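You operate a simulated robot arm through the tools that you are given. There is no shell and no other tool. Be economical: measure what you need, move in short steps, check, and stop when the job is done.

You are at the controls of a simulated two-armed robot. One attempt, no reset.

## Task
Push the blue rack drawer shut. Then put two of the grey caps from the tall rack worktop on the large cream sheet. Then put the wide blue tray on the green bench top away on the low shelf of the long steel bench. Then put the grey felt pad on the top of the small steel chest. Then put one of the banded black blocks from the teal bench top on the steel plate there. Then fetch the yellow lug and set it on the top of the long steel bench. Then open the wide grey drawer, take the blue pad from the teal bench top and leave it in the inside of the wide grey drawer and shut the drawer again. Then take the green cube and put it on top of the blue block on the top of the blue trolley. Then put the green-capped wooden block on the handle end of the yellow cart away on the middle shelf of the yellow rack. Then open the blue trolley drawer. Do these in the order given. Set down upright: grey cap, green cube.

The check looks at the end state, three seconds after you hand in, the way a careful person would. Anything else that was tipped, shoved, dropped, spilled or broken makes it a failure. Lids that push on must go on centred and level and be pressed home; caps that screw on are set level and turned clockwise until they are tight. Flat cloth is picked up by pressing the open fingertips on it (5 to 10 N) and closing them slowly along it; thin cloth reads only 2 to 8 mm in the jaws.

## Robot
Two 7-joint arms with two-finger parallel grippers on one trunk, on a base that drives. Base frame: it is fixed to the floor where the robot stands at the start and does not move with it; the origin is under the middle of the robot, x ahead of it, y to its left, z up; the surface under the hand at the start is at about z = 86. Units: cm, rad, N and s.
The left shoulder is at the start at [8, 13.1, 94.7], the right one opposite. With the tool pointing down near the work surface each hand reaches from about 40 to 86 cm from the robot's upright axis, wherever it stands, measured 20 degrees to its own side. Places, roughly: banded black block (6x3x3 cm) [-970, -480, 90]; blue block (6x9x4 cm) [-1210, -70, 90]; blue pad (5x6x4 cm) [-1010, -500, 90]; blue rack drawer [60, -10, 80]; blue trolley drawer [-1200, -30, 70]; green cube (5x5x5 cm) [-1200, -60, 90]; green-capped wooden block (8x5x5 cm) [-1100, -320, 80]; grey cap (6x7x9 cm) [20, -70, 90]; grey felt pad (4x2x5 cm) [-810, -410, 90]; inside of the wide grey drawer [-640, -630, 70]; large cream sheet (24x17x1 cm) [70, -50, 90]; low shelf of the long steel bench [-700, -660, 40]; middle shelf of the yellow rack [-340, -500, 80]; steel plate [-975, -450, 75]; top of the long steel bench (258x20 cm) [-708, -644, 86]; top of the small steel chest [-850, -430, 50]; wide blue tray (26x20x5 cm) [-880, -420, 90]; wide grey drawer [-640, -630, 70]; yellow lug (10x3x3 cm) [-980, -480, 90]. Payload 1.57 kg a hand.
Tool frame (each hand has its own): the origin (TCP) lies between the finger pads and is the grasp point; the fingertips stand 3 cm ahead of it; z points along the fingers, y is the line along which they close. The gripper opens to 11 cm. The fingers are 2.4 cm wide and 1.2 cm thick; the gripper's body (4.8 by 11.2 cm) begins 7.8 cm behind the TCP.
Orientation is told as [roll, pitch, yaw] about the base's x, y, z axes, in that order, counted from this pose: with the fingers straight down and closing along the base's y, the tool's x points along the base's -x, its y along +y and its z along -z.

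## Interface
- The arms move only by the tool nudge_tool. It takes "left_motion", "right_motion" or both (then of equal length, played together; a hand with none holds still); each is a list that holds one entry, the list of rows, each a list of 6 numbers: the shift along the tool's x, y, z in m, then the turn, a rotation vector about the tool's x, y, z in rad. In form: [[[x, y, z, rx, ry, rz], ...]]. A call has 1 to 20 rows; each row is the pose to reach, as a shift and turn from the pose commanded when the call began, along the tool's axes at that moment. "left_gripper" and "right_gripper" are, for a hand that has rows, the gripper command, from -1 (fully open) to 1 (shut), values between in proportion, set as the call begins (left out, the last holds). Each row takes 0.2 s and may step no farther than 5 cm and 0.15 rad from the row before; otherwise, or with a gripper value out of range, the whole call is refused. Where a pose cannot be reached the arm comes as near as it can. A force on the tool above 40 N (or 10 N above the force at the start of the call, whichever is more), or a blocked arm, ends the call early, and 0.2 s more pass. Each finger travels about 10.8 cm/s and halts on what it meets, pressing with about 31 N; the grip force reading is that of the motor and also rises with nothing between the fingers. The clock runs only during rows and for 0.2 s after the last one: add rows that repeat a pose to give the fingers time. The reply holds the time, the measured pose of the TCP, the force on the tool along the base axes, the opening and the grip force, in the units named above and with some noise, with the torque about the TCP (base axes, N m) and any sound that the robot's microphone picked up.
- Cameras (640 x 400 px; columns grow to the right, rows downward): "scene" is now at [-6.29, -2.84, 140.94]; the picture's right is [-0.34, -0.94, 0.00], its down [-0.62, 0.22, -0.75] and it looks along [0.71, -0.26, -0.66] (base axes); focal length 259 px, centre (320, 200). "left" rides on the left gripper at [7, -1.6, -14.1] in its tool frame; the picture's right is [0.23, 0.97, 0.00], its down [-0.85, 0.20, -0.48] and it looks along [-0.47, 0.11, 0.88] (tool axes); focal length 222 px, centre (320, 200). "right" rides on the right gripper at [7, 1.6, -14.1] in its tool frame; the picture's right is [-0.23, 0.97, 0.00], its down [-0.86, -0.20, -0.48] and it looks along [-0.47, -0.11, 0.88] (tool axes); focal length 222 px, centre (320, 200). There is no depth. A picture from a camera that has moved, and an enlarged one, comes with that camera's place and axes in the base frame and with its lens.
- get_image(camera): a new picture of that camera. The clock stands still meanwhile.
- steer(legs): drives the robot by 1 to 6 legs, each [ahead, left, turn to the left] in cm, cm and rad, along the robot's own axes; the way and the turn of a leg run together, so that a leg with both is an arc; at most 150 cm and 3.142 rad a leg. The arms and the cameras ride along, it lands a little off, and it stops where it bumps. It gives what a move gives.
- aim_head(pan, tilt): turns the head with the scene camera to pan (to the left, within 1.902 rad either way) and tilt (down, from -0.506 to 1.204), counted from straight ahead of the robot. It gives what a move gives.
- zoom(camera, box): a new picture of the part [left, top, right, bottom] of that camera's present view, enlarged. The clock stands still meanwhile.
- job_done(): hands the job in; it is judged then, once.

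Go step by step. Nothing tells you exact positions but the pictures and the camera data: compare them with the known pose of the tool, close in by small moves and look again before you grip or let go. The budget is 546 turns and 346 pictures, counting those below and the enlarged ones. Unless the task says otherwise, let go and move clear before handing in, and close with one line.

The tools are called after "Call:" as name(argument=value, ...) on one line, values as JSON. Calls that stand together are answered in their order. nudge_tool: Moves the arms, as the interface text tells. Its arguments: {"type":"object","properties":{"left_motion":{"type":"array","items":{"type":"array","items":{"type":"array","items":{"type":"number"}}}},"left_gripper":{"type":"number"},"right_motion":{"type":"array","items":{"type":"array","items":{"type":"array","items":{"type":"number"}}}},"right_gripper":{"type":"number"}},"required":[]} The other tools are called the same way: steer (legs) drives the base; aim_head (pan, tilt) turns the head that bears the scene camera; get_image (camera) takes a picture; zoom (camera, box) takes an enlarged picture of a part of a camera's view; job_done () hands the job in.

At the start:

```text
time: 0.0
left_ee_pos: [51.07, -3.39, 115.04]
left_tool_rot: [0.0, 0.001, 0.0]
left_ft_force: [0.4, 0.5, 0.3]
left_wrist_torque: [0.01, -0.01, -0.02]
left_grip_width: 11.01
left_grip_force: 0.0
right_ee_pos: [29.67, -41.74, 111.3]
right_tool_rot: [0.0, 0.001, 0.0]
right_ft_force: [0.8, -0.4, 0.4]
right_wrist_torque: [0.0, -0.01, -0.05]
right_grip_width: 11.01
right_grip_force: 0.0
robot x, y, heading: [0.46, -0.17, -0.0]
head pan, tilt: [-0.347, 0.717]
```

scene: 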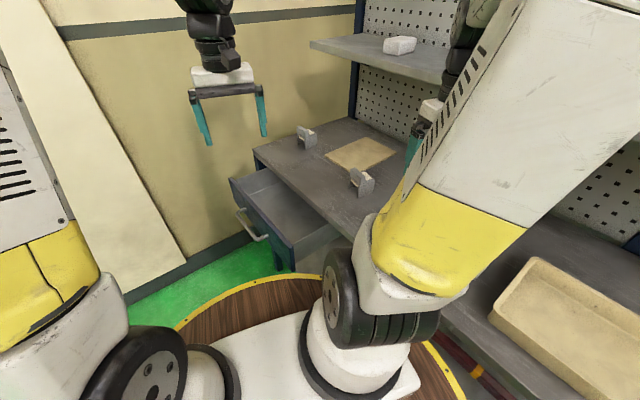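
right: 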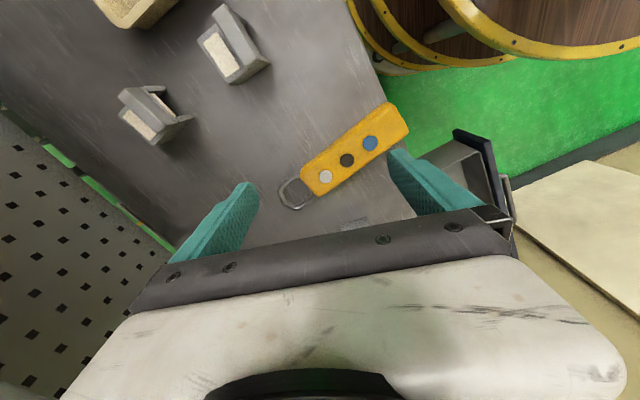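
left: 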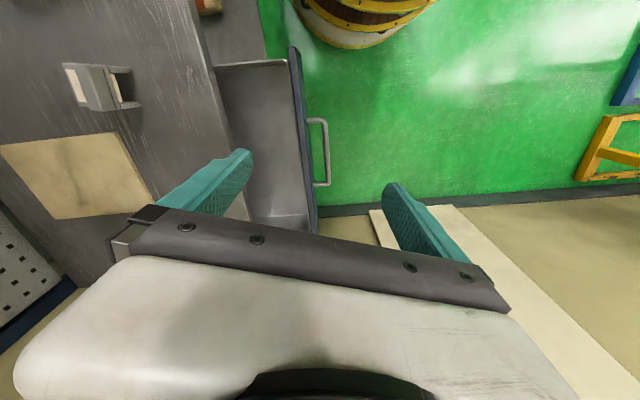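

I see the blue drawer standing open at about (60, -2), with its rack turned about 17° from the base axes. I'll look closer before pushing it.

Call:
zoom(camera="scene", box=[180, 100, 420, 280])

Call:
nudge_tool(left_motion=[[[0, 0.05, 0, 0, 0, 0], [0, 0.1, 0, 0, 0, 0], [-0.04, 0.14, 0, 0, 0, 0], [-0.09, 0.15, 0, 0, 0, 0]]], left_gripper=1)

Call:
get_image(camera="scene")

```text
2.22 times, centred on (300, 190) of scene
camera zoom: at [-6.29, -2.84, 140.94], right [-0.34, -0.94, 0.0], down [-0.62, 0.22, -0.75], along [0.71, -0.26, -0.66], focal length 576 px, centre (364, 222)
```

zoom: 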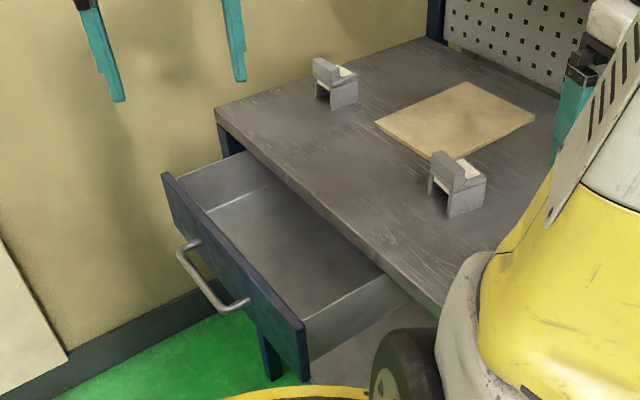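

```text
refused: row 3 steps farther than a row can; nothing moved
```

```text
341 pictures are left
camera scene: at [-6.29, -2.84, 140.94], right [-0.34, -0.94, 0.0], down [-0.62, 0.22, -0.75], along [0.71, -0.26, -0.66], focal length 259 px, centre (320, 200)
```

scene: 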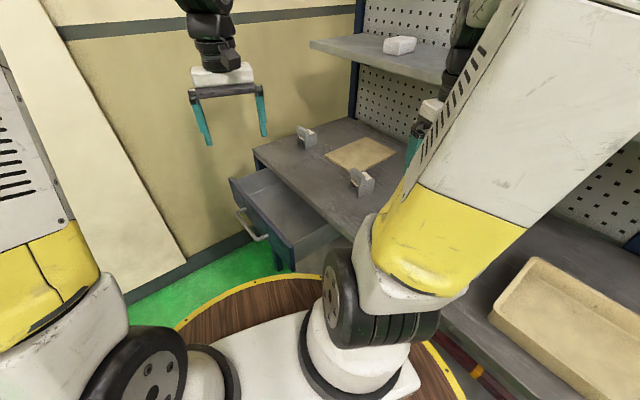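

The handle is near (60.8, -1.3, 74.7), and the drawer needs about 13 cm of push along (0.32, -0.95). I'll turn the left hand, closed, to face it from outside.

Call:
nudge_tool(left_motion=[[[-0.01, 0.015, 0, 0, 0, 0.14], [-0.02, 0.03, 0, 0, 0, 0.28], [-0.03, 0.045, 0, 0, 0, 0.42], [-0.04, 0.06, 0, 0, 0, 0.56], [-0.05, 0.07, 0, 0, 0, 0.7], [-0.06, 0.08, 0, 0, 0, 0.84], [-0.07, 0.09, 0, 0, 0, 0.98], [-0.071, 0.1, 0, 0, 0, 1.12], [-0.071, 0.105, 0, 0, 0, 1.244], [-0.071, 0.105, 0.05, 0, 0, 1.244], [-0.071, 0.105, 0.1, 0, 0, 1.244], [-0.071, 0.105, 0.15, 0, 0, 1.244], [-0.071, 0.105, 0.2, 0, 0, 1.244]]], left_gripper=1)

Call:
get_image(camera="left")

Call:
get_image(camera="scene")

```text
time: 2.8
left_ee_pos: [58.22, 7.18, 95.15]
left_tool_rot: [-0.001, -0.001, -1.242]
left_ft_force: [-0.2, 0.3, 0.5]
left_wrist_torque: [0.0, -0.04, 0.0]
left_grip_width: 0.01
left_grip_force: 21.5
right_ee_pos: [29.65, -41.66, 111.32]
right_tool_rot: [0.0, 0.0, 0.0]
right_ft_force: [-0.2, -0.2, 0.6]
right_wrist_torque: [-0.06, -0.04, -0.03]
right_grip_width: 11.0
right_grip_force: 0.0
robot x, y, heading: [-0.34, 0.07, -0.001]
head pan, tilt: [-0.347, 0.717]
```

```text
340 pictures are left
camera left: at [54.34, 13.29, 109.11], right [0.85, 0.53, 0.0], down [0.46, -0.75, 0.48], along [0.25, -0.41, -0.88], focal length 222 px, centre (320, 200)
```

left: 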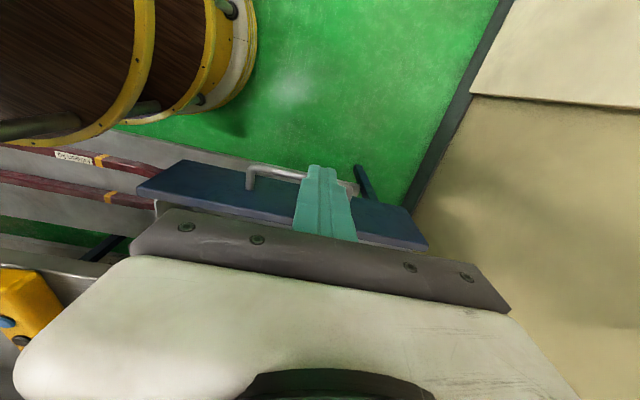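

```text
339 pictures are left
camera scene: at [-6.33, -2.84, 140.93], right [-0.34, -0.94, 0.0], down [-0.62, 0.22, -0.75], along [0.71, -0.26, -0.66], focal length 259 px, centre (320, 200)
```

scene: 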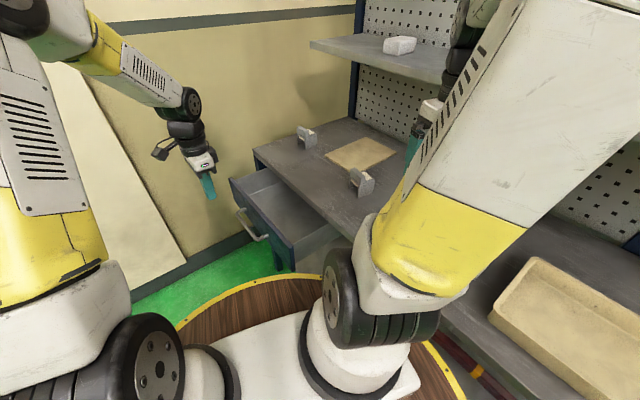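

Handle is confirmed about 6.5 cm in front of the fingers; I'll lower and push.

Call:
nudge_tool(left_motion=[[[0, 0, 0.05, 0, 0, 0], [0, 0, 0.1, 0, 0, 0], [0, 0, 0.15, 0, 0, 0], [0, 0, 0.172, 0, 0, 0], [0, 0, 0.172, 0, 0, 0], [-0.02, 0, 0.172, 0, 0, 0], [-0.04, 0, 0.172, 0, 0, 0], [-0.055, 0, 0.172, 0, 0, 0], [-0.07, 0, 0.172, 0, 0, 0], [-0.085, 0, 0.172, 0, 0, 0], [-0.1, 0, 0.172, 0, 0, 0]]])

Call:
get_image(camera="scene")

Call:
get_image(camera="left")

```text
time: 5.2
left_ee_pos: [61.33, -2.4, 77.85]
left_tool_rot: [-0.001, 0.0, -1.245]
left_ft_force: [0.3, -0.4, -1.2]
left_wrist_torque: [0.0, 0.01, 0.0]
left_grip_width: 0.0
left_grip_force: 21.4
right_ee_pos: [29.61, -41.8, 111.37]
right_tool_rot: [0.001, 0.001, 0.0]
right_ft_force: [-0.2, 0.4, -0.1]
right_wrist_torque: [0.02, 0.04, -0.03]
right_grip_width: 11.02
right_grip_force: 0.0
robot x, y, heading: [-0.17, -0.02, 0.005]
head pan, tilt: [-0.347, 0.717]
```

```text
338 pictures are left
camera scene: at [-6.29, -2.83, 140.94], right [-0.34, -0.94, 0.0], down [-0.62, 0.22, -0.75], along [0.71, -0.26, -0.66], focal length 259 px, centre (320, 200)
```

scene: 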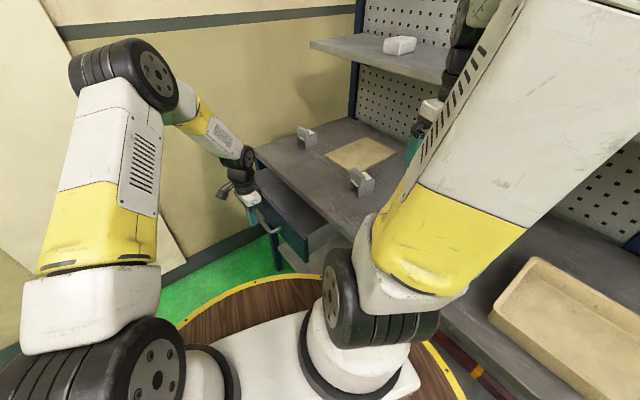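

```text
337 pictures are left
camera left: at [57.46, 3.7, 91.86], right [0.85, 0.53, 0.0], down [0.46, -0.75, 0.48], along [0.25, -0.41, -0.88], focal length 222 px, centre (320, 200)
```

left: 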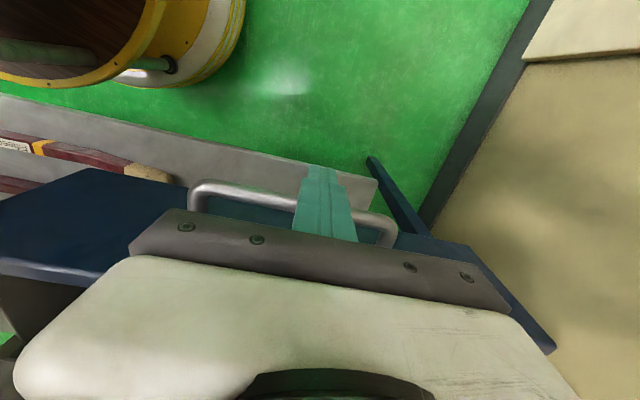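

The drawer is sliding in; I'll keep pushing until it stops.

Call:
nudge_tool(left_motion=[[[-0.015, 0, 0, 0, 0, 0], [-0.03, 0, 0, 0, 0, 0], [-0.045, 0, 0, 0, 0, 0], [-0.06, 0, 0, 0, 0, 0], [-0.07, 0, 0, 0, 0, 0], [-0.08, 0, 0, 0, 0, 0], [-0.09, 0, 0, 0, 0, 0], [-0.1, 0, 0, 0, 0, 0], [-0.11, 0, 0, 0, 0, 0], [-0.12, 0, 0, 0, 0, 0], [-0.13, 0, 0, 0, 0, 0], [-0.14, 0, 0, 0, 0, 0], [-0.15, 0, 0, 0, 0, 0]]])

Call:
get_image(camera="left")

Call:
get_image(camera="scene")

```text
time: 7.2
left_ee_pos: [64.7, -11.8, 77.6]
left_tool_rot: [-0.006, 0.018, -1.237]
left_ft_force: [-2.6, 2.5, -1.0]
left_wrist_torque: [0.06, -0.04, -0.01]
left_grip_width: 0.0
left_grip_force: 21.2
right_ee_pos: [29.8, -41.65, 111.32]
right_tool_rot: [0.0, -0.001, 0.003]
right_ft_force: [-0.9, 1.1, 0.8]
right_wrist_torque: [-0.05, -0.04, -0.01]
right_grip_width: 11.01
right_grip_force: 0.1
robot x, y, heading: [0.06, 0.04, 0.003]
head pan, tilt: [-0.347, 0.717]
stopped in row 10 (left hand): the force on the tool passed its limit at 48 N (the readings are from after the stop); the commanded pose is now the measured one
```

```text
336 pictures are left
camera left: at [60.98, -5.87, 91.92], right [0.85, 0.53, 0.0], down [0.47, -0.75, 0.46], along [0.24, -0.39, -0.89], focal length 222 px, centre (320, 200)
```

left: 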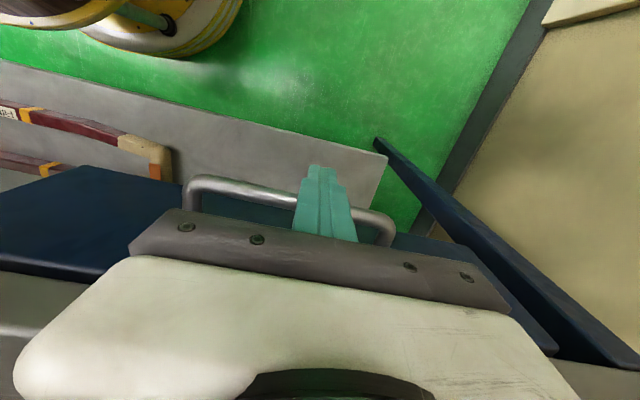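

```text
335 pictures are left
camera scene: at [-6.32, -2.79, 140.94], right [-0.34, -0.94, 0.0], down [-0.62, 0.22, -0.75], along [0.71, -0.26, -0.66], focal length 259 px, centre (320, 200)
```

scene: 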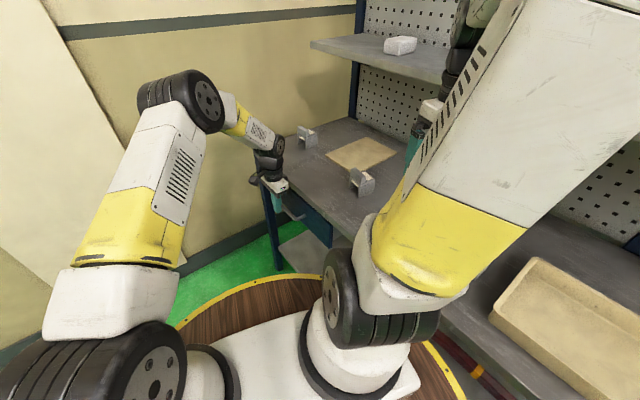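

The push stopped at 48 N after about 14 cm of travel in total. I'll back off and see whether it is flush.

Call:
nudge_tool(left_motion=[[[0.04, 0, 0, 0, 0, 0], [0.09, 0, 0, 0, 0, 0], [0.13, 0, 0, 0, 0, 0], [0.17, 0, 0, 0, 0, 0], [0.17, 0, -0.05, 0, 0, 0], [0.17, 0, -0.1, 0, 0, 0], [0.17, 0, -0.15, 0, 0, 0], [0.17, 0, -0.2, 0, 0, 0]]])

Call:
zoom(camera="scene", box=[180, 100, 420, 280])

Call:
get_image(camera="left")

```text
time: 9.0
left_ee_pos: [59.03, 3.88, 98.32]
left_tool_rot: [-0.005, 0.02, -1.242]
left_ft_force: [-0.1, -0.6, -0.5]
left_wrist_torque: [0.02, -0.01, 0.0]
left_grip_width: 0.0
left_grip_force: 20.7
right_ee_pos: [29.71, -41.7, 111.31]
right_tool_rot: [0.0, 0.001, 0.001]
right_ft_force: [0.2, 1.2, -0.3]
right_wrist_torque: [0.01, 0.03, -0.01]
right_grip_width: 11.01
right_grip_force: 0.0
robot x, y, heading: [0.21, -0.07, 0.003]
head pan, tilt: [-0.347, 0.717]
```

```text
2.22 times, centred on (300, 190) of scene
camera zoom: at [-6.28, -2.82, 140.94], right [-0.34, -0.94, 0.0], down [-0.62, 0.22, -0.75], along [0.71, -0.26, -0.66], focal length 576 px, centre (364, 222)
```

zoom: 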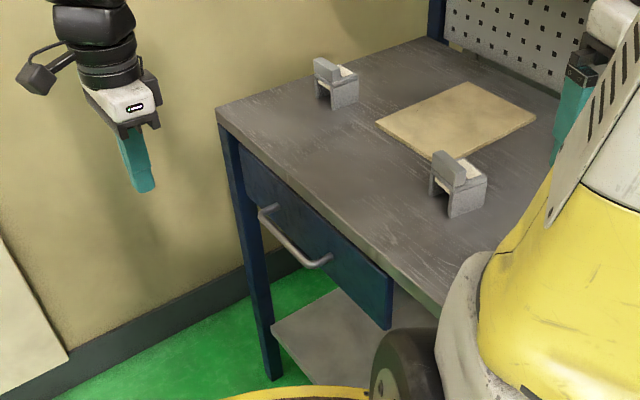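

```text
333 pictures are left
camera left: at [55.32, 9.74, 112.53], right [0.85, 0.53, 0.0], down [0.47, -0.75, 0.46], along [0.24, -0.39, -0.89], focal length 222 px, centre (320, 200)
```

left: 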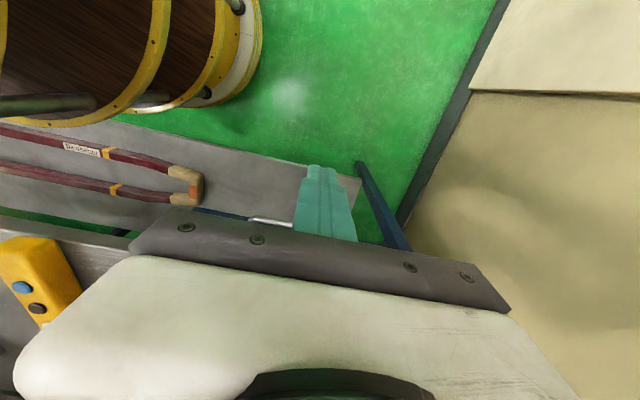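

The drawer looks shut. There seem to be four grey cap-like pieces on the worktop, so I'll look closely at them.

Call:
zoom(camera="scene", box=[270, 100, 400, 210])

Call:
zoom(camera="right", box=[80, 0, 300, 160])

```text
3.64 times, centred on (335, 155) of scene
camera zoom: at [-6.28, -2.82, 140.94], right [-0.34, -0.94, 0.0], down [-0.62, 0.22, -0.75], along [0.71, -0.26, -0.66], focal length 943 px, centre (266, 364)
```

zoom: 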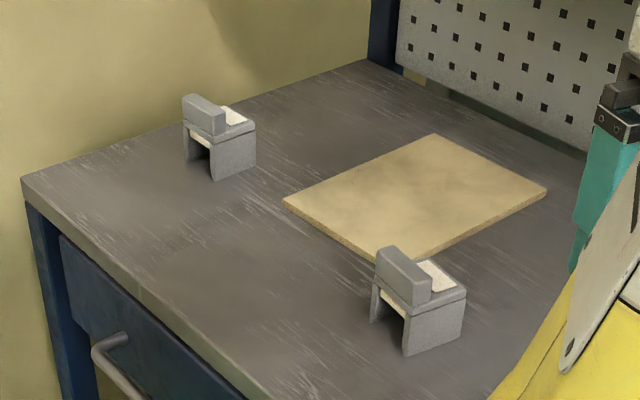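

```text
2.50 times, centred on (190, 80) of right
camera zoom: at [22.76, -40.03, 125.58], right [0.23, 0.97, 0.0], down [0.86, -0.2, 0.48], along [0.47, -0.11, -0.88], focal length 555 px, centre (645, 500)
```

zoom: 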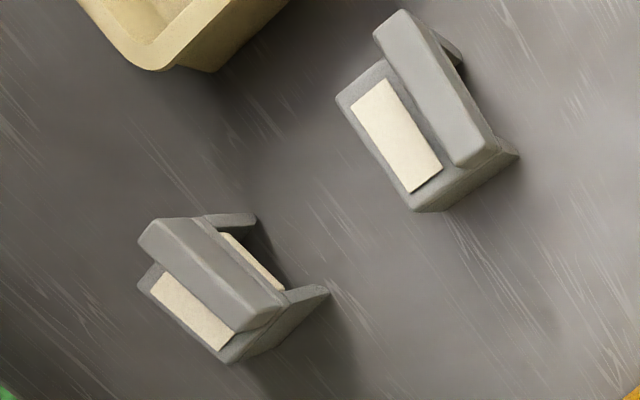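

All four grey caps stand upright on their legs with a grip bar on top; the sheet is near (72, -49). I'll drive about 20 cm along the rack so both the sheet and two caps are in easy reach.

Call:
steer(legs=[[20, 6, 0]])

Call:
aim_head(pan=-0.75, tilt=0.75)

Call:
get_image(camera="scene")

Call:
get_image(camera="right")

```text
time: 10.6
left_ee_pos: [78.48, 9.75, 98.2]
left_tool_rot: [-0.005, 0.019, -1.243]
left_ft_force: [-0.1, 0.6, 0.7]
left_wrist_torque: [-0.01, -0.01, -0.01]
left_grip_width: 0.0
left_grip_force: 20.9
right_ee_pos: [49.09, -35.49, 111.35]
right_tool_rot: [0.002, -0.001, -0.001]
right_ft_force: [-0.4, 0.4, 0.0]
right_wrist_torque: [0.03, -0.02, 0.0]
right_grip_width: 10.98
right_grip_force: 0.1
robot x, y, heading: [19.32, 6.15, -0.001]
head pan, tilt: [-0.347, 0.717]
```

```text
time: 11.5
left_ee_pos: [78.55, 9.82, 98.23]
left_tool_rot: [-0.005, 0.017, -1.242]
left_ft_force: [-0.4, 0.8, -0.4]
left_wrist_torque: [0.0, 0.04, 0.01]
left_grip_width: 0.01
left_grip_force: 21.5
right_ee_pos: [49.06, -35.58, 111.25]
right_tool_rot: [0.0, -0.001, -0.001]
right_ft_force: [0.4, -1.9, -0.2]
right_wrist_torque: [-0.04, 0.0, 0.0]
right_grip_width: 11.02
right_grip_force: 0.1
robot x, y, heading: [19.52, 6.13, 0.003]
head pan, tilt: [-0.75, 0.75]
```

```text
330 pictures are left
camera scene: at [11.31, 0.48, 140.66], right [-0.68, -0.73, 0.0], down [-0.5, 0.46, -0.73], along [0.54, -0.5, -0.68], focal length 259 px, centre (320, 200)
```

scene: 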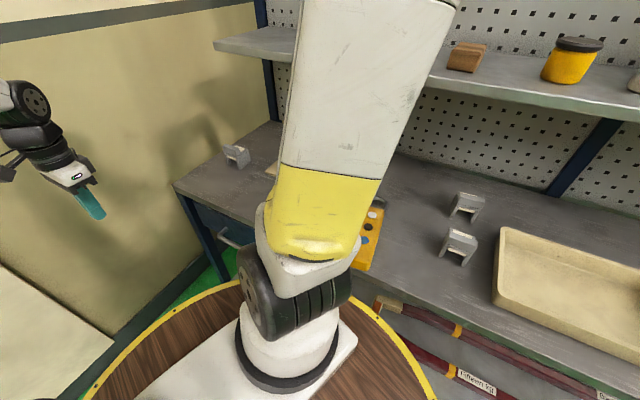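

```text
329 pictures are left
camera right: at [42.15, -34.0, 125.59], right [0.23, 0.97, 0.0], down [0.86, -0.2, 0.48], along [0.47, -0.11, -0.88], focal length 222 px, centre (320, 200)
```

right: 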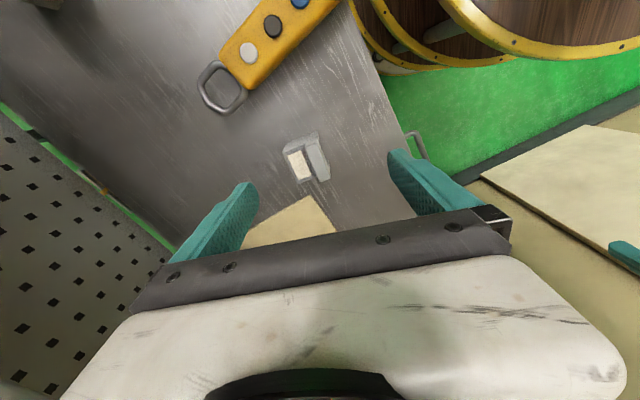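

Cap A is right below the right hand. I'll zoom to find the bar's direction.

Call:
zoom(camera="right", box=[240, 110, 400, 240])

```text
3.08 times, centred on (320, 175) of right
camera zoom: at [42.15, -34.0, 125.59], right [0.23, 0.97, 0.0], down [0.86, -0.2, 0.48], along [0.47, -0.11, -0.88], focal length 684 px, centre (320, 277)
```

zoom: 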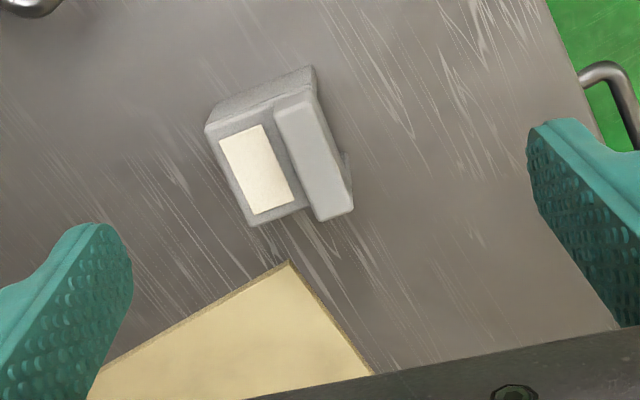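

Cap A's bar is about 2 cm wide, centred at (52.4, -36.6) with its top near z 95, running 6.6° from x. I'll come down above it and check.

Call:
nudge_tool(right_motion=[[[-0.015, -0.005, 0.03, 0, 0, -0.06], [-0.034, -0.01, 0.06, 0, 0, -0.115], [-0.034, -0.01, 0.09, 0, 0, -0.115], [-0.034, -0.01, 0.1, 0, 0, -0.115]]], right_gripper=-0.3)

Call:
get_image(camera="right")

```text
time: 12.5
left_ee_pos: [78.57, 9.69, 98.29]
left_tool_rot: [-0.006, 0.018, -1.241]
left_ft_force: [-0.2, 0.1, -0.1]
left_wrist_torque: [-0.01, -0.04, 0.01]
left_grip_width: 0.03
left_grip_force: 21.1
right_ee_pos: [52.49, -36.49, 101.27]
right_tool_rot: [-0.001, 0.001, 0.116]
right_ft_force: [-0.2, 0.8, -0.2]
right_wrist_torque: [-0.01, -0.02, 0.02]
right_grip_width: 7.15
right_grip_force: 0.1
robot x, y, heading: [19.64, 6.09, 0.001]
head pan, tilt: [-0.75, 0.75]
```

```text
327 pictures are left
camera right: at [45.37, -35.65, 115.48], right [0.11, 0.99, 0.0], down [0.87, -0.1, 0.48], along [0.48, -0.06, -0.88], focal length 222 px, centre (320, 200)
```

right: 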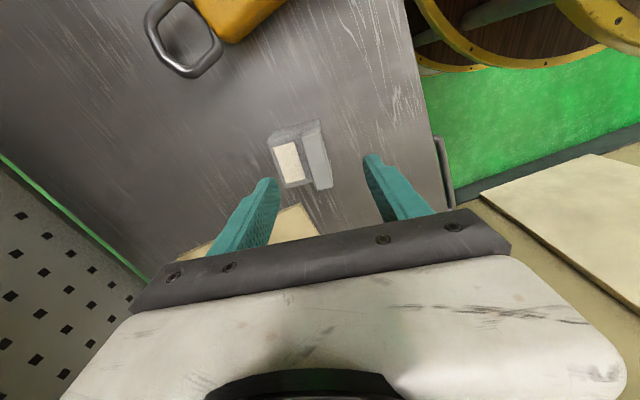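

The bar is centred between the fingers. I'll lower to TCP z 96 and close.

Call:
nudge_tool(right_motion=[[[0.002, 0, 0.03, 0, 0, 0], [0.002, -0.002, 0.053, 0, 0, 0]]])

Call:
get_image(camera="right")

```text
time: 13.1
left_ee_pos: [78.43, 9.9, 98.34]
left_tool_rot: [-0.005, 0.017, -1.241]
left_ft_force: [-0.3, -0.1, 0.0]
left_wrist_torque: [-0.04, -0.01, -0.01]
left_grip_width: 0.02
left_grip_force: 21.5
right_ee_pos: [52.33, -36.59, 95.99]
right_tool_rot: [-0.001, 0.001, 0.116]
right_ft_force: [-0.1, -0.2, -0.8]
right_wrist_torque: [-0.06, -0.03, 0.0]
right_grip_width: 7.16
right_grip_force: 0.1
robot x, y, heading: [19.48, 6.2, 0.001]
head pan, tilt: [-0.75, 0.75]
```

```text
326 pictures are left
camera right: at [45.15, -35.88, 110.29], right [0.11, 0.99, 0.0], down [0.87, -0.1, 0.48], along [0.48, -0.05, -0.88], focal length 222 px, centre (320, 200)
```

right: 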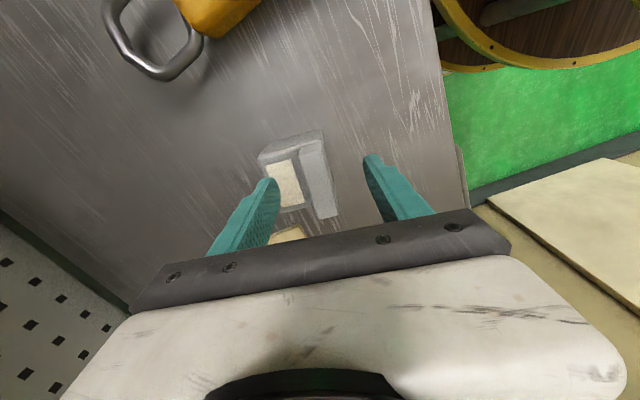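

Fingers straddle the bar; closing now.

Call:
nudge_tool(right_motion=[[[0, 0, 0, 0, 0, 0], [0, 0, 0, 0, 0, 0], [0, 0, 0, 0, 0, 0], [0, 0, 0, 0, 0, 0]]], right_gripper=1)

Call:
nudge_tool(right_motion=[[[0, 0, -0.02, 0, 0, 0], [0, 0, -0.05, 0, 0, 0], [0, 0, -0.08, 0, 0, 0]]])

Call:
get_image(camera="right")

```text
time: 14.1
left_ee_pos: [78.54, 9.8, 98.33]
left_tool_rot: [-0.004, 0.017, -1.242]
left_ft_force: [0.2, -0.2, -0.4]
left_wrist_torque: [0.01, -0.01, -0.01]
left_grip_width: 0.0
left_grip_force: 21.0
right_ee_pos: [52.23, -36.69, 96.14]
right_tool_rot: [0.001, 0.002, 0.114]
right_ft_force: [0.6, -0.1, -0.4]
right_wrist_torque: [0.03, -0.01, 0.03]
right_grip_width: 1.94
right_grip_force: 30.4
robot x, y, heading: [19.06, 5.41, 0.004]
head pan, tilt: [-0.75, 0.75]
```

```text
time: 14.9
left_ee_pos: [78.53, 9.73, 98.34]
left_tool_rot: [-0.005, 0.019, -1.241]
left_ft_force: [-0.3, 0.1, 0.5]
left_wrist_torque: [0.01, 0.03, -0.01]
left_grip_width: 0.0
left_grip_force: 20.9
right_ee_pos: [52.27, -36.57, 104.07]
right_tool_rot: [0.0, 0.001, 0.112]
right_ft_force: [0.1, 0.3, -0.8]
right_wrist_torque: [0.03, 0.03, -0.04]
right_grip_width: 1.95
right_grip_force: 30.8
robot x, y, heading: [19.38, 6.13, -0.001]
head pan, tilt: [-0.75, 0.75]
```

```text
325 pictures are left
camera right: at [45.22, -35.84, 118.38], right [0.11, 0.99, 0.0], down [0.87, -0.1, 0.48], along [0.48, -0.06, -0.88], focal length 222 px, centre (320, 200)
```

right: 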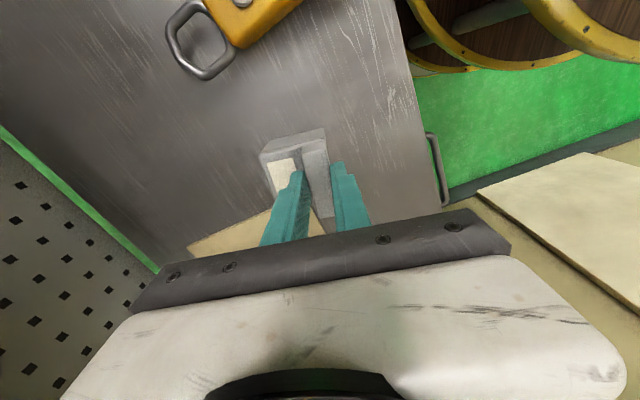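

The cap is held. The rack's upper shelf hangs over the sheet, so a vertical hand would hit it when placing. I'll put the cap back and regrip it across its ends, with the hand leaning back towards me.

Call:
nudge_tool(right_motion=[[[0, 0, 0.03, 0, 0, 0], [0, 0, 0.06, 0, 0, 0], [0, 0, 0.075, 0, 0, 0], [0, 0, 0.0795, 0, 0, 0], [0, 0, 0.0795, 0, 0, 0]]])

Call:
nudge_tool(right_motion=[[[0, 0, 0, 0, 0, 0], [0, 0, 0, 0, 0, 0], [0, 0, 0, 0, 0, 0], [0, 0, -0.03, 0, 0, 0], [0, 0, -0.08, 0, 0, 0], [0, 0, -0.12, 0, 0, 0.14], [0, 0, -0.12, 0, 0, 0.28], [0, 0, -0.12, 0, 0, 0.42], [0, 0, -0.12, 0, 0, 0.56], [0, 0, -0.12, 0, 0, 0.7], [0, 0, -0.12, 0, 0, 0.84], [0, 0, -0.12, 0, 0, 0.98], [0, 0, -0.12, 0, 0, 1.12], [0, 0, -0.12, 0, 0, 1.26], [0, 0, -0.12, 0, 0, 1.4], [0, 0, -0.12, 0, 0, 1.54], [0, 0, -0.12, 0, 0, 1.571]]], right_gripper=-0.4)

Call:
get_image(camera="right")

Call:
get_image(camera="scene")

```text
time: 16.1
left_ee_pos: [78.65, 9.79, 98.28]
left_tool_rot: [-0.004, 0.018, -1.241]
left_ft_force: [-1.6, 0.1, 0.3]
left_wrist_torque: [0.04, -0.02, 0.02]
left_grip_width: 0.0
left_grip_force: 21.2
right_ee_pos: [52.15, -36.72, 96.11]
right_tool_rot: [0.0, 0.0, 0.115]
right_ft_force: [0.7, 0.7, -0.7]
right_wrist_torque: [0.01, 0.0, -0.02]
right_grip_width: 1.91
right_grip_force: 31.0
robot x, y, heading: [19.62, 5.83, 0.001]
head pan, tilt: [-0.75, 0.75]
```

```text
time: 19.7
left_ee_pos: [78.57, 9.82, 98.39]
left_tool_rot: [-0.004, 0.018, -1.24]
left_ft_force: [0.4, 0.5, 0.4]
left_wrist_torque: [-0.05, 0.04, 0.01]
left_grip_width: 0.0
left_grip_force: 21.0
right_ee_pos: [52.43, -36.74, 108.01]
right_tool_rot: [0.0, 0.001, -1.458]
right_ft_force: [-0.1, -0.3, 0.5]
right_wrist_torque: [-0.01, 0.01, -0.02]
right_grip_width: 7.73
right_grip_force: 0.1
robot x, y, heading: [19.27, 5.64, -0.0]
head pan, tilt: [-0.75, 0.75]
```

```text
324 pictures are left
camera right: at [53.21, -29.72, 122.33], right [0.99, -0.12, 0.0], down [-0.1, -0.87, 0.48], along [-0.06, -0.48, -0.88], focal length 222 px, centre (320, 200)
```

right: 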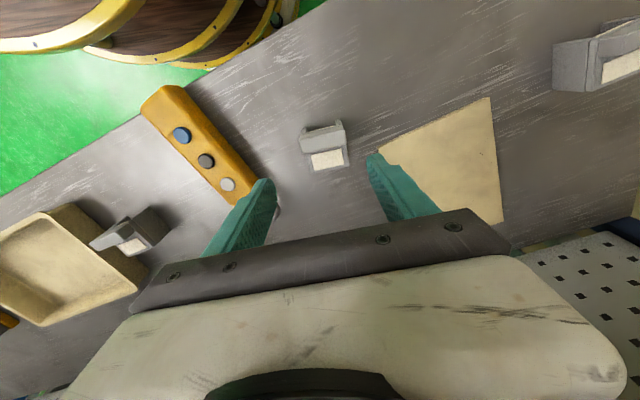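

```text
323 pictures are left
camera scene: at [11.31, 0.48, 140.66], right [-0.68, -0.73, 0.0], down [-0.5, 0.47, -0.73], along [0.53, -0.5, -0.68], focal length 259 px, centre (320, 200)
```

scene: 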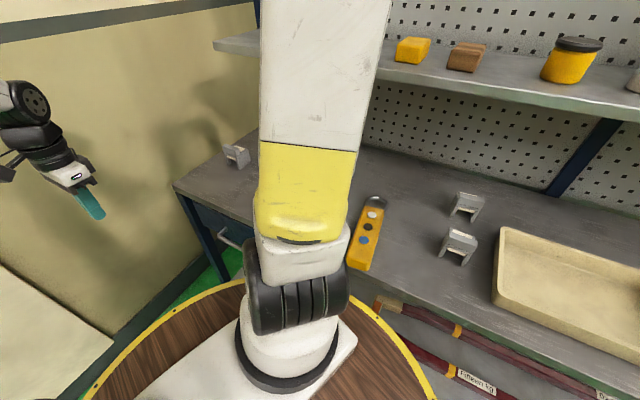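

Cap A is upright again and the hand is turned. I'll zoom for its centre.

Call:
zoom(camera="right", box=[240, 90, 400, 190])

```text
4.00 times, centred on (320, 140) of right
camera zoom: at [53.21, -29.72, 122.33], right [0.99, -0.12, 0.0], down [-0.1, -0.87, 0.48], along [-0.06, -0.48, -0.88], focal length 888 px, centre (320, 440)
```

zoom: 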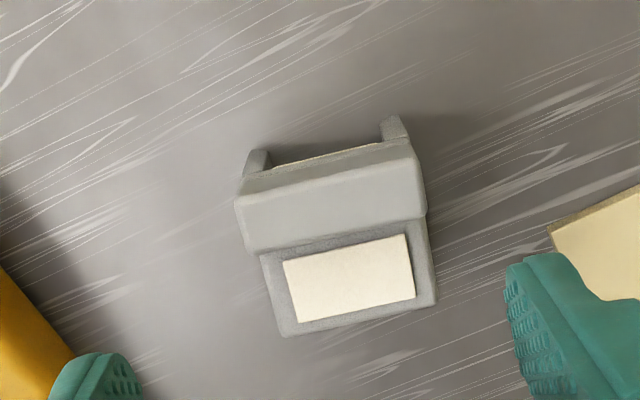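

Centre of cap A is about (52.9, -38.0), 6.3 cm across. I'll tilt the hand 0.6 rad and move to an approach point.

Call:
nudge_tool(right_motion=[[[0.011, 0.001, 0.0, 0, -0.12, 0], [0.022, 0.002, 0.0, 0, -0.24, 0], [0.033, 0.003, 0.0, 0, -0.36, 0], [0.0433, 0.0032, 0.02, 0, -0.48, 0], [0.0433, 0.0032, 0.05, 0, -0.6, 0], [0.0433, 0.0032, 0.0776, 0, -0.6, 0]]], right_gripper=-0.7)

Call:
get_image(camera="right")

```text
time: 21.1
left_ee_pos: [78.46, 9.75, 98.29]
left_tool_rot: [-0.004, 0.016, -1.242]
left_ft_force: [-0.7, 0.2, -0.2]
left_wrist_torque: [-0.01, -0.06, 0.01]
left_grip_width: 0.0
left_grip_force: 21.1
right_ee_pos: [53.42, -33.11, 100.83]
right_tool_rot: [-0.005, -0.596, -1.456]
right_ft_force: [-0.2, 0.6, -0.1]
right_wrist_torque: [-0.05, -0.03, 0.0]
right_grip_width: 9.33
right_grip_force: 0.0
right hand out of reach, approached as far as the arm can: row 6
robot x, y, heading: [19.4, 6.22, -0.001]
head pan, tilt: [-0.75, 0.75]
```

```text
321 pictures are left
camera right: at [53.48, -19.32, 108.8], right [0.99, -0.08, 0.13], down [-0.15, -0.46, 0.88], along [-0.01, -0.89, -0.46], focal length 222 px, centre (320, 200)
```

right: 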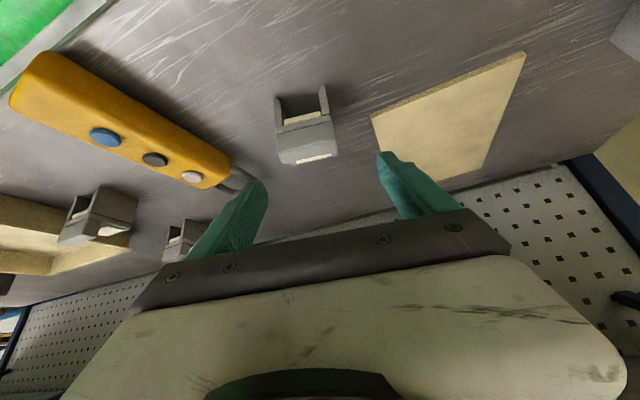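

The arm is cramped this close. I'll drive a bit further along the rack and away from it for better reach.

Call:
steer(legs=[[16, 15.5, 0]])

Call:
nudge_tool(right_motion=[[[0.0, -0.05, 0, 0, 0, 0], [-0.02, -0.09, 0, 0, 0, 0], [-0.04, -0.13, 0, 0, 0, 0], [-0.06, -0.155, 0, 0, 0, 0]]])

Call:
get_image(camera="right")

Call:
get_image(camera="scene")

```text
time: 22.8
left_ee_pos: [94.19, 25.32, 98.35]
left_tool_rot: [-0.005, 0.018, -1.239]
left_ft_force: [-0.6, -0.1, -0.4]
left_wrist_torque: [0.01, 0.0, 0.0]
left_grip_width: 0.01
left_grip_force: 21.2
right_ee_pos: [69.36, -17.53, 101.01]
right_tool_rot: [-0.003, -0.595, -1.454]
right_ft_force: [0.3, -1.2, 0.0]
right_wrist_torque: [-0.02, -0.03, 0.03]
right_grip_width: 9.39
right_grip_force: 0.1
robot x, y, heading: [35.31, 21.8, 0.001]
head pan, tilt: [-0.75, 0.75]
```

```text
time: 23.8
left_ee_pos: [94.32, 25.33, 98.28]
left_tool_rot: [-0.005, 0.017, -1.239]
left_ft_force: [0.3, 0.1, -0.6]
left_wrist_torque: [0.02, 0.01, 0.0]
left_grip_width: 0.01
left_grip_force: 21.4
right_ee_pos: [56.14, -27.32, 106.99]
right_tool_rot: [-0.004, -0.594, -1.455]
right_ft_force: [0.5, 0.8, 0.6]
right_wrist_torque: [-0.01, 0.01, -0.05]
right_grip_width: 9.37
right_grip_force: 0.1
right hand out of reach, approached as far as the arm can: row 1, 2, 3, 4
robot x, y, heading: [35.18, 21.47, 0.003]
head pan, tilt: [-0.75, 0.75]
```

```text
320 pictures are left
camera right: at [56.25, -13.54, 114.94], right [0.99, -0.08, 0.12], down [-0.15, -0.46, 0.88], along [-0.01, -0.89, -0.46], focal length 222 px, centre (320, 200)
```

right: 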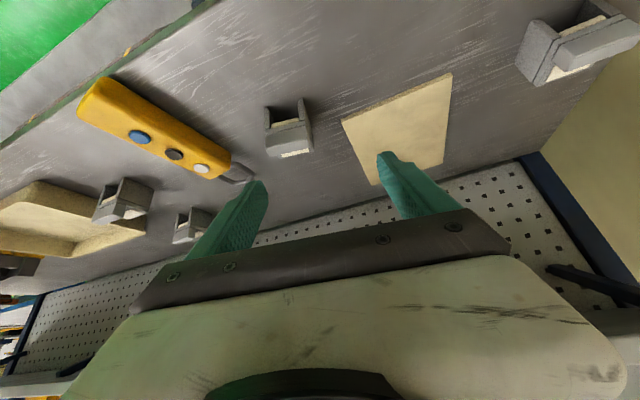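

```text
319 pictures are left
camera scene: at [27.06, 15.91, 140.66], right [-0.68, -0.73, 0.0], down [-0.5, 0.46, -0.73], along [0.54, -0.5, -0.68], focal length 259 px, centre (320, 200)
```

scene: 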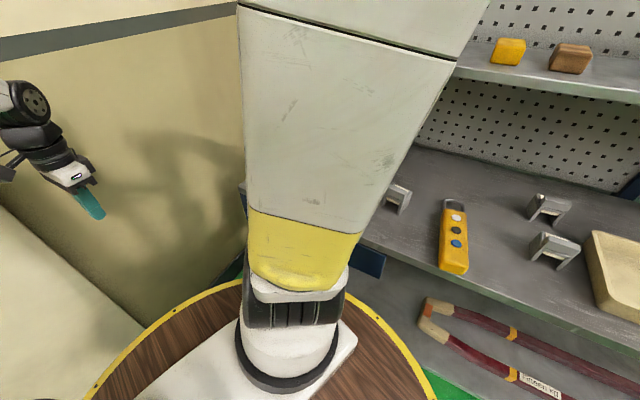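

The sheet and caps are well visible. I'll move to the approach point for cap A.

Call:
nudge_tool(right_motion=[[[0.0, -0.02, 0.03, 0, 0, 0], [0, -0.0445, 0.06, 0, 0, 0], [0, -0.0445, 0.082, 0, 0, 0]]])

Call:
zoom(camera="right", box=[180, 50, 440, 250])

```text
time: 24.6
left_ee_pos: [94.2, 25.29, 98.36]
left_tool_rot: [-0.006, 0.019, -1.238]
left_ft_force: [-0.4, -0.3, 0.2]
left_wrist_torque: [0.01, -0.04, 0.0]
left_grip_width: 0.0
left_grip_force: 21.2
right_ee_pos: [52.52, -33.05, 100.34]
right_tool_rot: [-0.001, -0.595, -1.456]
right_ft_force: [0.5, 0.4, 0.2]
right_wrist_torque: [-0.01, 0.02, -0.01]
right_grip_width: 9.35
right_grip_force: 0.1
right hand out of reach, approached as far as the arm can: row 1, 2, 3
robot x, y, heading: [34.83, 21.46, 0.004]
head pan, tilt: [-0.75, 0.75]
```

```text
2.00 times, centred on (310, 150) of right
camera zoom: at [52.61, -19.22, 108.35], right [0.99, -0.08, 0.13], down [-0.15, -0.46, 0.88], along [-0.01, -0.89, -0.47], focal length 444 px, centre (340, 300)
```

zoom: 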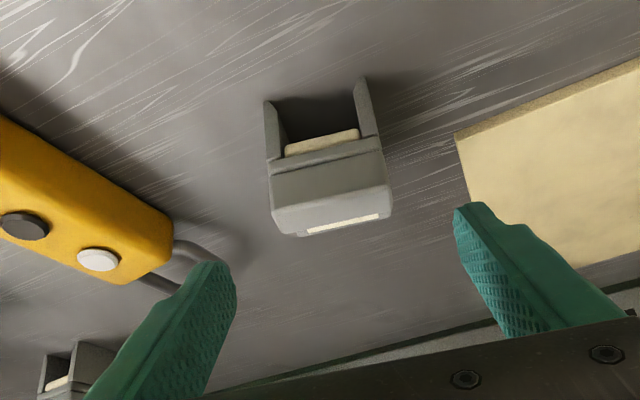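

The fingers straddle the cap and the commanded pose is nearly met. I'll slide in along the fingers to the cap.

Call:
nudge_tool(right_motion=[[[0.002, 0, 0.03, 0, 0, 0], [0.004, -0.001, 0.06, 0, 0, 0], [0.006, -0.0016, 0.08, 0, 0, 0], [0.006, -0.0016, 0.0965, 0, 0, 0], [0.006, -0.0016, 0.0965, 0, 0, 0]]])

Call:
get_image(camera="right")

```text
time: 25.8
left_ee_pos: [94.36, 25.37, 98.32]
left_tool_rot: [-0.005, 0.016, -1.242]
left_ft_force: [-0.4, 0.0, 0.6]
left_wrist_torque: [0.05, -0.03, -0.02]
left_grip_width: 0.01
left_grip_force: 21.8
right_ee_pos: [52.72, -38.02, 92.12]
right_tool_rot: [-0.004, -0.6, -1.454]
right_ft_force: [1.3, -0.8, 0.1]
right_wrist_torque: [0.01, 0.03, -0.01]
right_grip_width: 9.32
right_grip_force: 0.0
right hand out of reach, approached as far as the arm can: row 4
robot x, y, heading: [34.79, 21.49, 0.001]
head pan, tilt: [-0.75, 0.75]
```

```text
317 pictures are left
camera right: at [52.75, -24.22, 100.07], right [0.99, -0.08, 0.13], down [-0.15, -0.46, 0.88], along [-0.01, -0.89, -0.46], focal length 222 px, centre (320, 200)
```

right: 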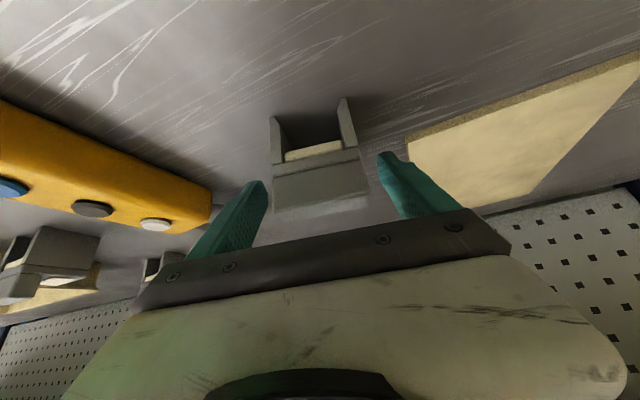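

Fingers are either side of the cap. I'll close and lift a little.

Call:
nudge_tool(right_motion=[[[0, 0, 0, 0, 0, 0], [0, 0, 0, 0, 0, 0], [0, 0, 0, 0, 0, 0], [0, 0, 0, 0, 0, 0]]], right_gripper=1)

Call:
nudge_tool(right_motion=[[[-0.0113, 0, -0.0165, 0, 0, 0], [-0.0283, 0, -0.0413, 0, 0, 0]]])

Call:
get_image(camera="right")

```text
time: 26.8
left_ee_pos: [94.15, 25.37, 98.38]
left_tool_rot: [-0.005, 0.016, -1.24]
left_ft_force: [-0.1, -0.5, -0.3]
left_wrist_torque: [-0.02, -0.04, 0.0]
left_grip_width: 0.0
left_grip_force: 21.6
right_ee_pos: [52.67, -38.09, 92.16]
right_tool_rot: [-0.003, -0.597, -1.453]
right_ft_force: [1.0, -0.6, 0.0]
right_wrist_torque: [-0.09, 0.01, 0.03]
right_grip_width: 5.96
right_grip_force: 31.2
robot x, y, heading: [35.04, 21.58, 0.008]
head pan, tilt: [-0.75, 0.75]
```

```text
time: 27.4
left_ee_pos: [94.28, 25.25, 98.29]
left_tool_rot: [-0.006, 0.019, -1.238]
left_ft_force: [0.2, -0.6, 0.3]
left_wrist_torque: [0.02, 0.0, 0.0]
left_grip_width: 0.03
left_grip_force: 21.1
right_ee_pos: [52.82, -38.0, 97.24]
right_tool_rot: [-0.003, -0.598, -1.452]
right_ft_force: [0.3, -0.2, -1.5]
right_wrist_torque: [0.0, -0.02, 0.02]
right_grip_width: 5.99
right_grip_force: 31.3
robot x, y, heading: [34.72, 21.37, 0.001]
head pan, tilt: [-0.75, 0.75]
```

```text
316 pictures are left
camera right: at [52.77, -24.23, 105.1], right [0.99, -0.08, 0.13], down [-0.15, -0.46, 0.88], along [-0.01, -0.89, -0.46], focal length 222 px, centre (320, 200)
```

right: 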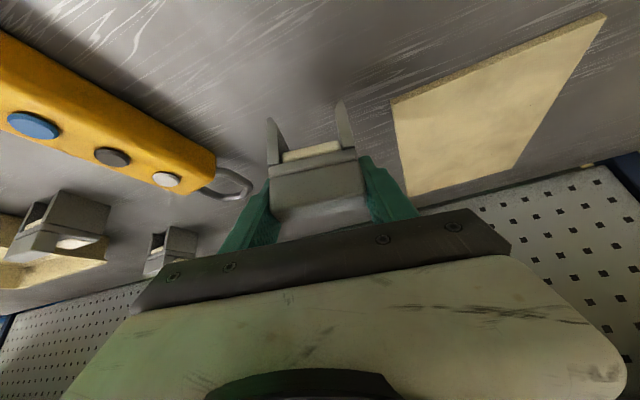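

Cap A is held level. I'll carry it over the back half of the sheet, turned 0.2 rad to line up.

Call:
nudge_tool(right_motion=[[[-0.0275, 0.034, 0.0152, -0.028, 0, -0.041], [-0.055, 0.068, 0.0303, -0.056, 0, -0.082], [-0.0825, 0.102, 0.0455, -0.085, 0, -0.124], [-0.11, 0.136, 0.0607, -0.113, 0, -0.165], [-0.1375, 0.17, 0.0758, -0.113, 0, -0.165], [-0.165, 0.204, 0.091, -0.113, 0, -0.165]]])

Call:
get_image(camera="right")

Call:
get_image(camera="scene")

```text
time: 28.8
left_ee_pos: [94.21, 25.44, 98.25]
left_tool_rot: [-0.006, 0.018, -1.239]
left_ft_force: [0.0, 0.3, 0.8]
left_wrist_torque: [-0.03, -0.04, -0.01]
left_grip_width: 0.0
left_grip_force: 21.4
right_ee_pos: [75.16, -54.33, 98.77]
right_tool_rot: [-0.002, -0.597, -1.255]
right_ft_force: [-0.3, -0.3, -0.9]
right_wrist_torque: [0.01, -0.03, 0.01]
right_grip_width: 5.98
right_grip_force: 31.1
robot x, y, heading: [35.46, 21.56, 0.003]
head pan, tilt: [-0.75, 0.75]
```

```text
315 pictures are left
camera right: at [72.46, -40.75, 106.58], right [0.98, 0.12, 0.13], down [-0.05, -0.48, 0.88], along [0.17, -0.87, -0.46], focal length 222 px, centre (320, 200)
```

right: 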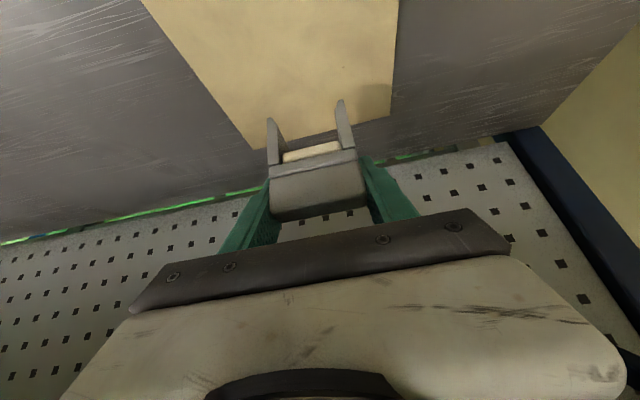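

```text
314 pictures are left
camera scene: at [26.99, 15.93, 140.65], right [-0.68, -0.73, 0.0], down [-0.5, 0.46, -0.73], along [0.54, -0.5, -0.68], focal length 259 px, centre (320, 200)
```

scene: 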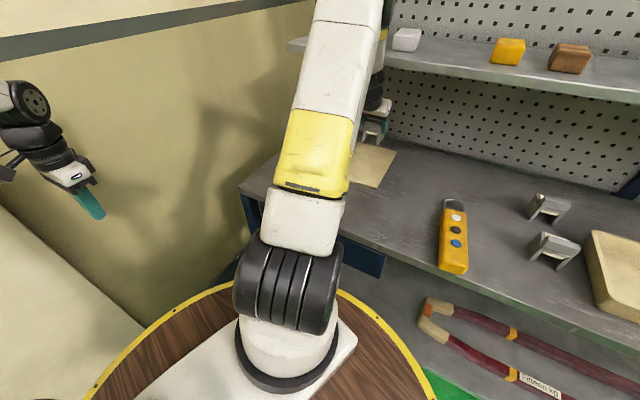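

The cap hangs over the sheet's back half. I'll lower straight down.

Call:
nudge_tool(right_motion=[[[0.0141, 0, 0.0206, 0, 0, 0], [0.0254, 0, 0.0371, 0, 0, 0], [0.0311, 0, 0.0454, 0, 0, 0], [0.0328, 0, 0.0479, 0, 0, 0], [0.0339, 0, 0.0495, 0, 0, 0]]])

Call:
get_image(camera="right")

```text
time: 30.0
left_ee_pos: [94.24, 25.43, 98.09]
left_tool_rot: [-0.005, 0.018, -1.238]
left_ft_force: [0.1, -0.2, -0.7]
left_wrist_torque: [0.01, 0.01, -0.03]
left_grip_width: 0.0
left_grip_force: 21.6
right_ee_pos: [75.31, -54.23, 93.22]
right_tool_rot: [0.0, -0.602, -1.255]
right_ft_force: [-0.7, 1.3, 15.0]
right_wrist_torque: [0.37, 0.17, -0.09]
right_grip_width: 5.98
right_grip_force: 30.7
robot x, y, heading: [35.1, 21.62, 0.001]
head pan, tilt: [-0.75, 0.75]
```

```text
313 pictures are left
camera right: at [72.6, -40.76, 101.04], right [0.98, 0.12, 0.13], down [-0.05, -0.47, 0.88], along [0.17, -0.87, -0.46], focal length 222 px, centre (320, 200)
```

right: 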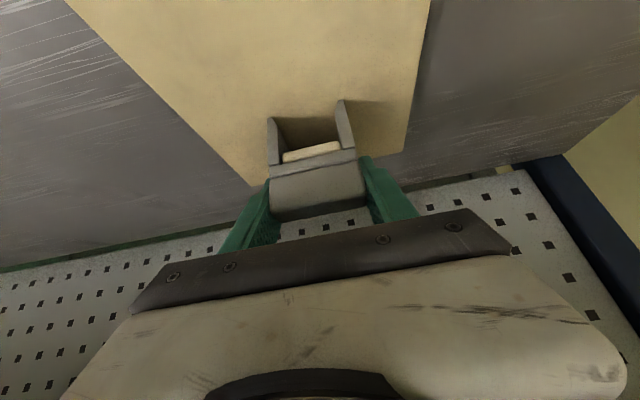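

The cap has touched down with 15 N. I'll ease off, open, and withdraw along the fingers.

Call:
nudge_tool(right_motion=[[[-0.0011, 0, -0.0016, 0, 0, 0], [-0.0011, 0, -0.0016, 0, 0, 0]]])

Call:
nudge_tool(right_motion=[[[0, 0, 0, 0, 0, 0], [0, 0, 0, 0, 0, 0], [0, 0, 0, 0, 0, 0], [0, 0, -0.03, 0, 0, 0], [0, 0, -0.07, 0, 0, 0], [0, 0, -0.11, 0, 0, 0]]], right_gripper=-0.5)

Call:
get_image(camera="right")

```text
time: 30.6
left_ee_pos: [94.2, 25.32, 98.21]
left_tool_rot: [-0.007, 0.016, -1.239]
left_ft_force: [-0.4, 0.2, 0.0]
left_wrist_torque: [-0.03, -0.04, 0.01]
left_grip_width: 0.0
left_grip_force: 21.6
right_ee_pos: [75.33, -54.23, 93.22]
right_tool_rot: [-0.002, -0.598, -1.256]
right_ft_force: [3.7, -3.1, 12.8]
right_wrist_torque: [-0.15, -0.2, -0.04]
right_grip_width: 5.99
right_grip_force: 30.8
robot x, y, heading: [35.27, 21.17, -0.004]
head pan, tilt: [-0.75, 0.75]
```

```text
time: 32.0
left_ee_pos: [94.25, 25.27, 98.15]
left_tool_rot: [-0.005, 0.02, -1.239]
left_ft_force: [0.8, 0.1, 0.3]
left_wrist_torque: [0.0, 0.03, 0.01]
left_grip_width: 0.0
left_grip_force: 21.2
right_ee_pos: [73.22, -48.55, 102.1]
right_tool_rot: [-0.004, -0.598, -1.253]
right_ft_force: [-0.4, 0.3, -0.2]
right_wrist_torque: [-0.01, 0.02, -0.01]
right_grip_width: 8.26
right_grip_force: 0.0
robot x, y, heading: [34.88, 21.9, 0.007]
head pan, tilt: [-0.75, 0.75]
```

```text
312 pictures are left
camera right: at [70.61, -35.01, 109.9], right [0.98, 0.12, 0.13], down [-0.05, -0.48, 0.88], along [0.17, -0.87, -0.46], focal length 222 px, centre (320, 200)
```

right: 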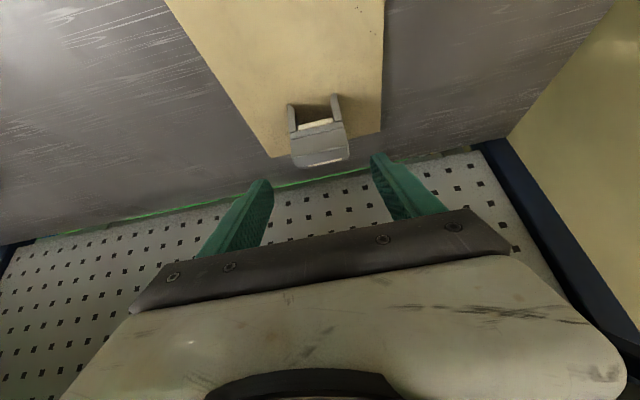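

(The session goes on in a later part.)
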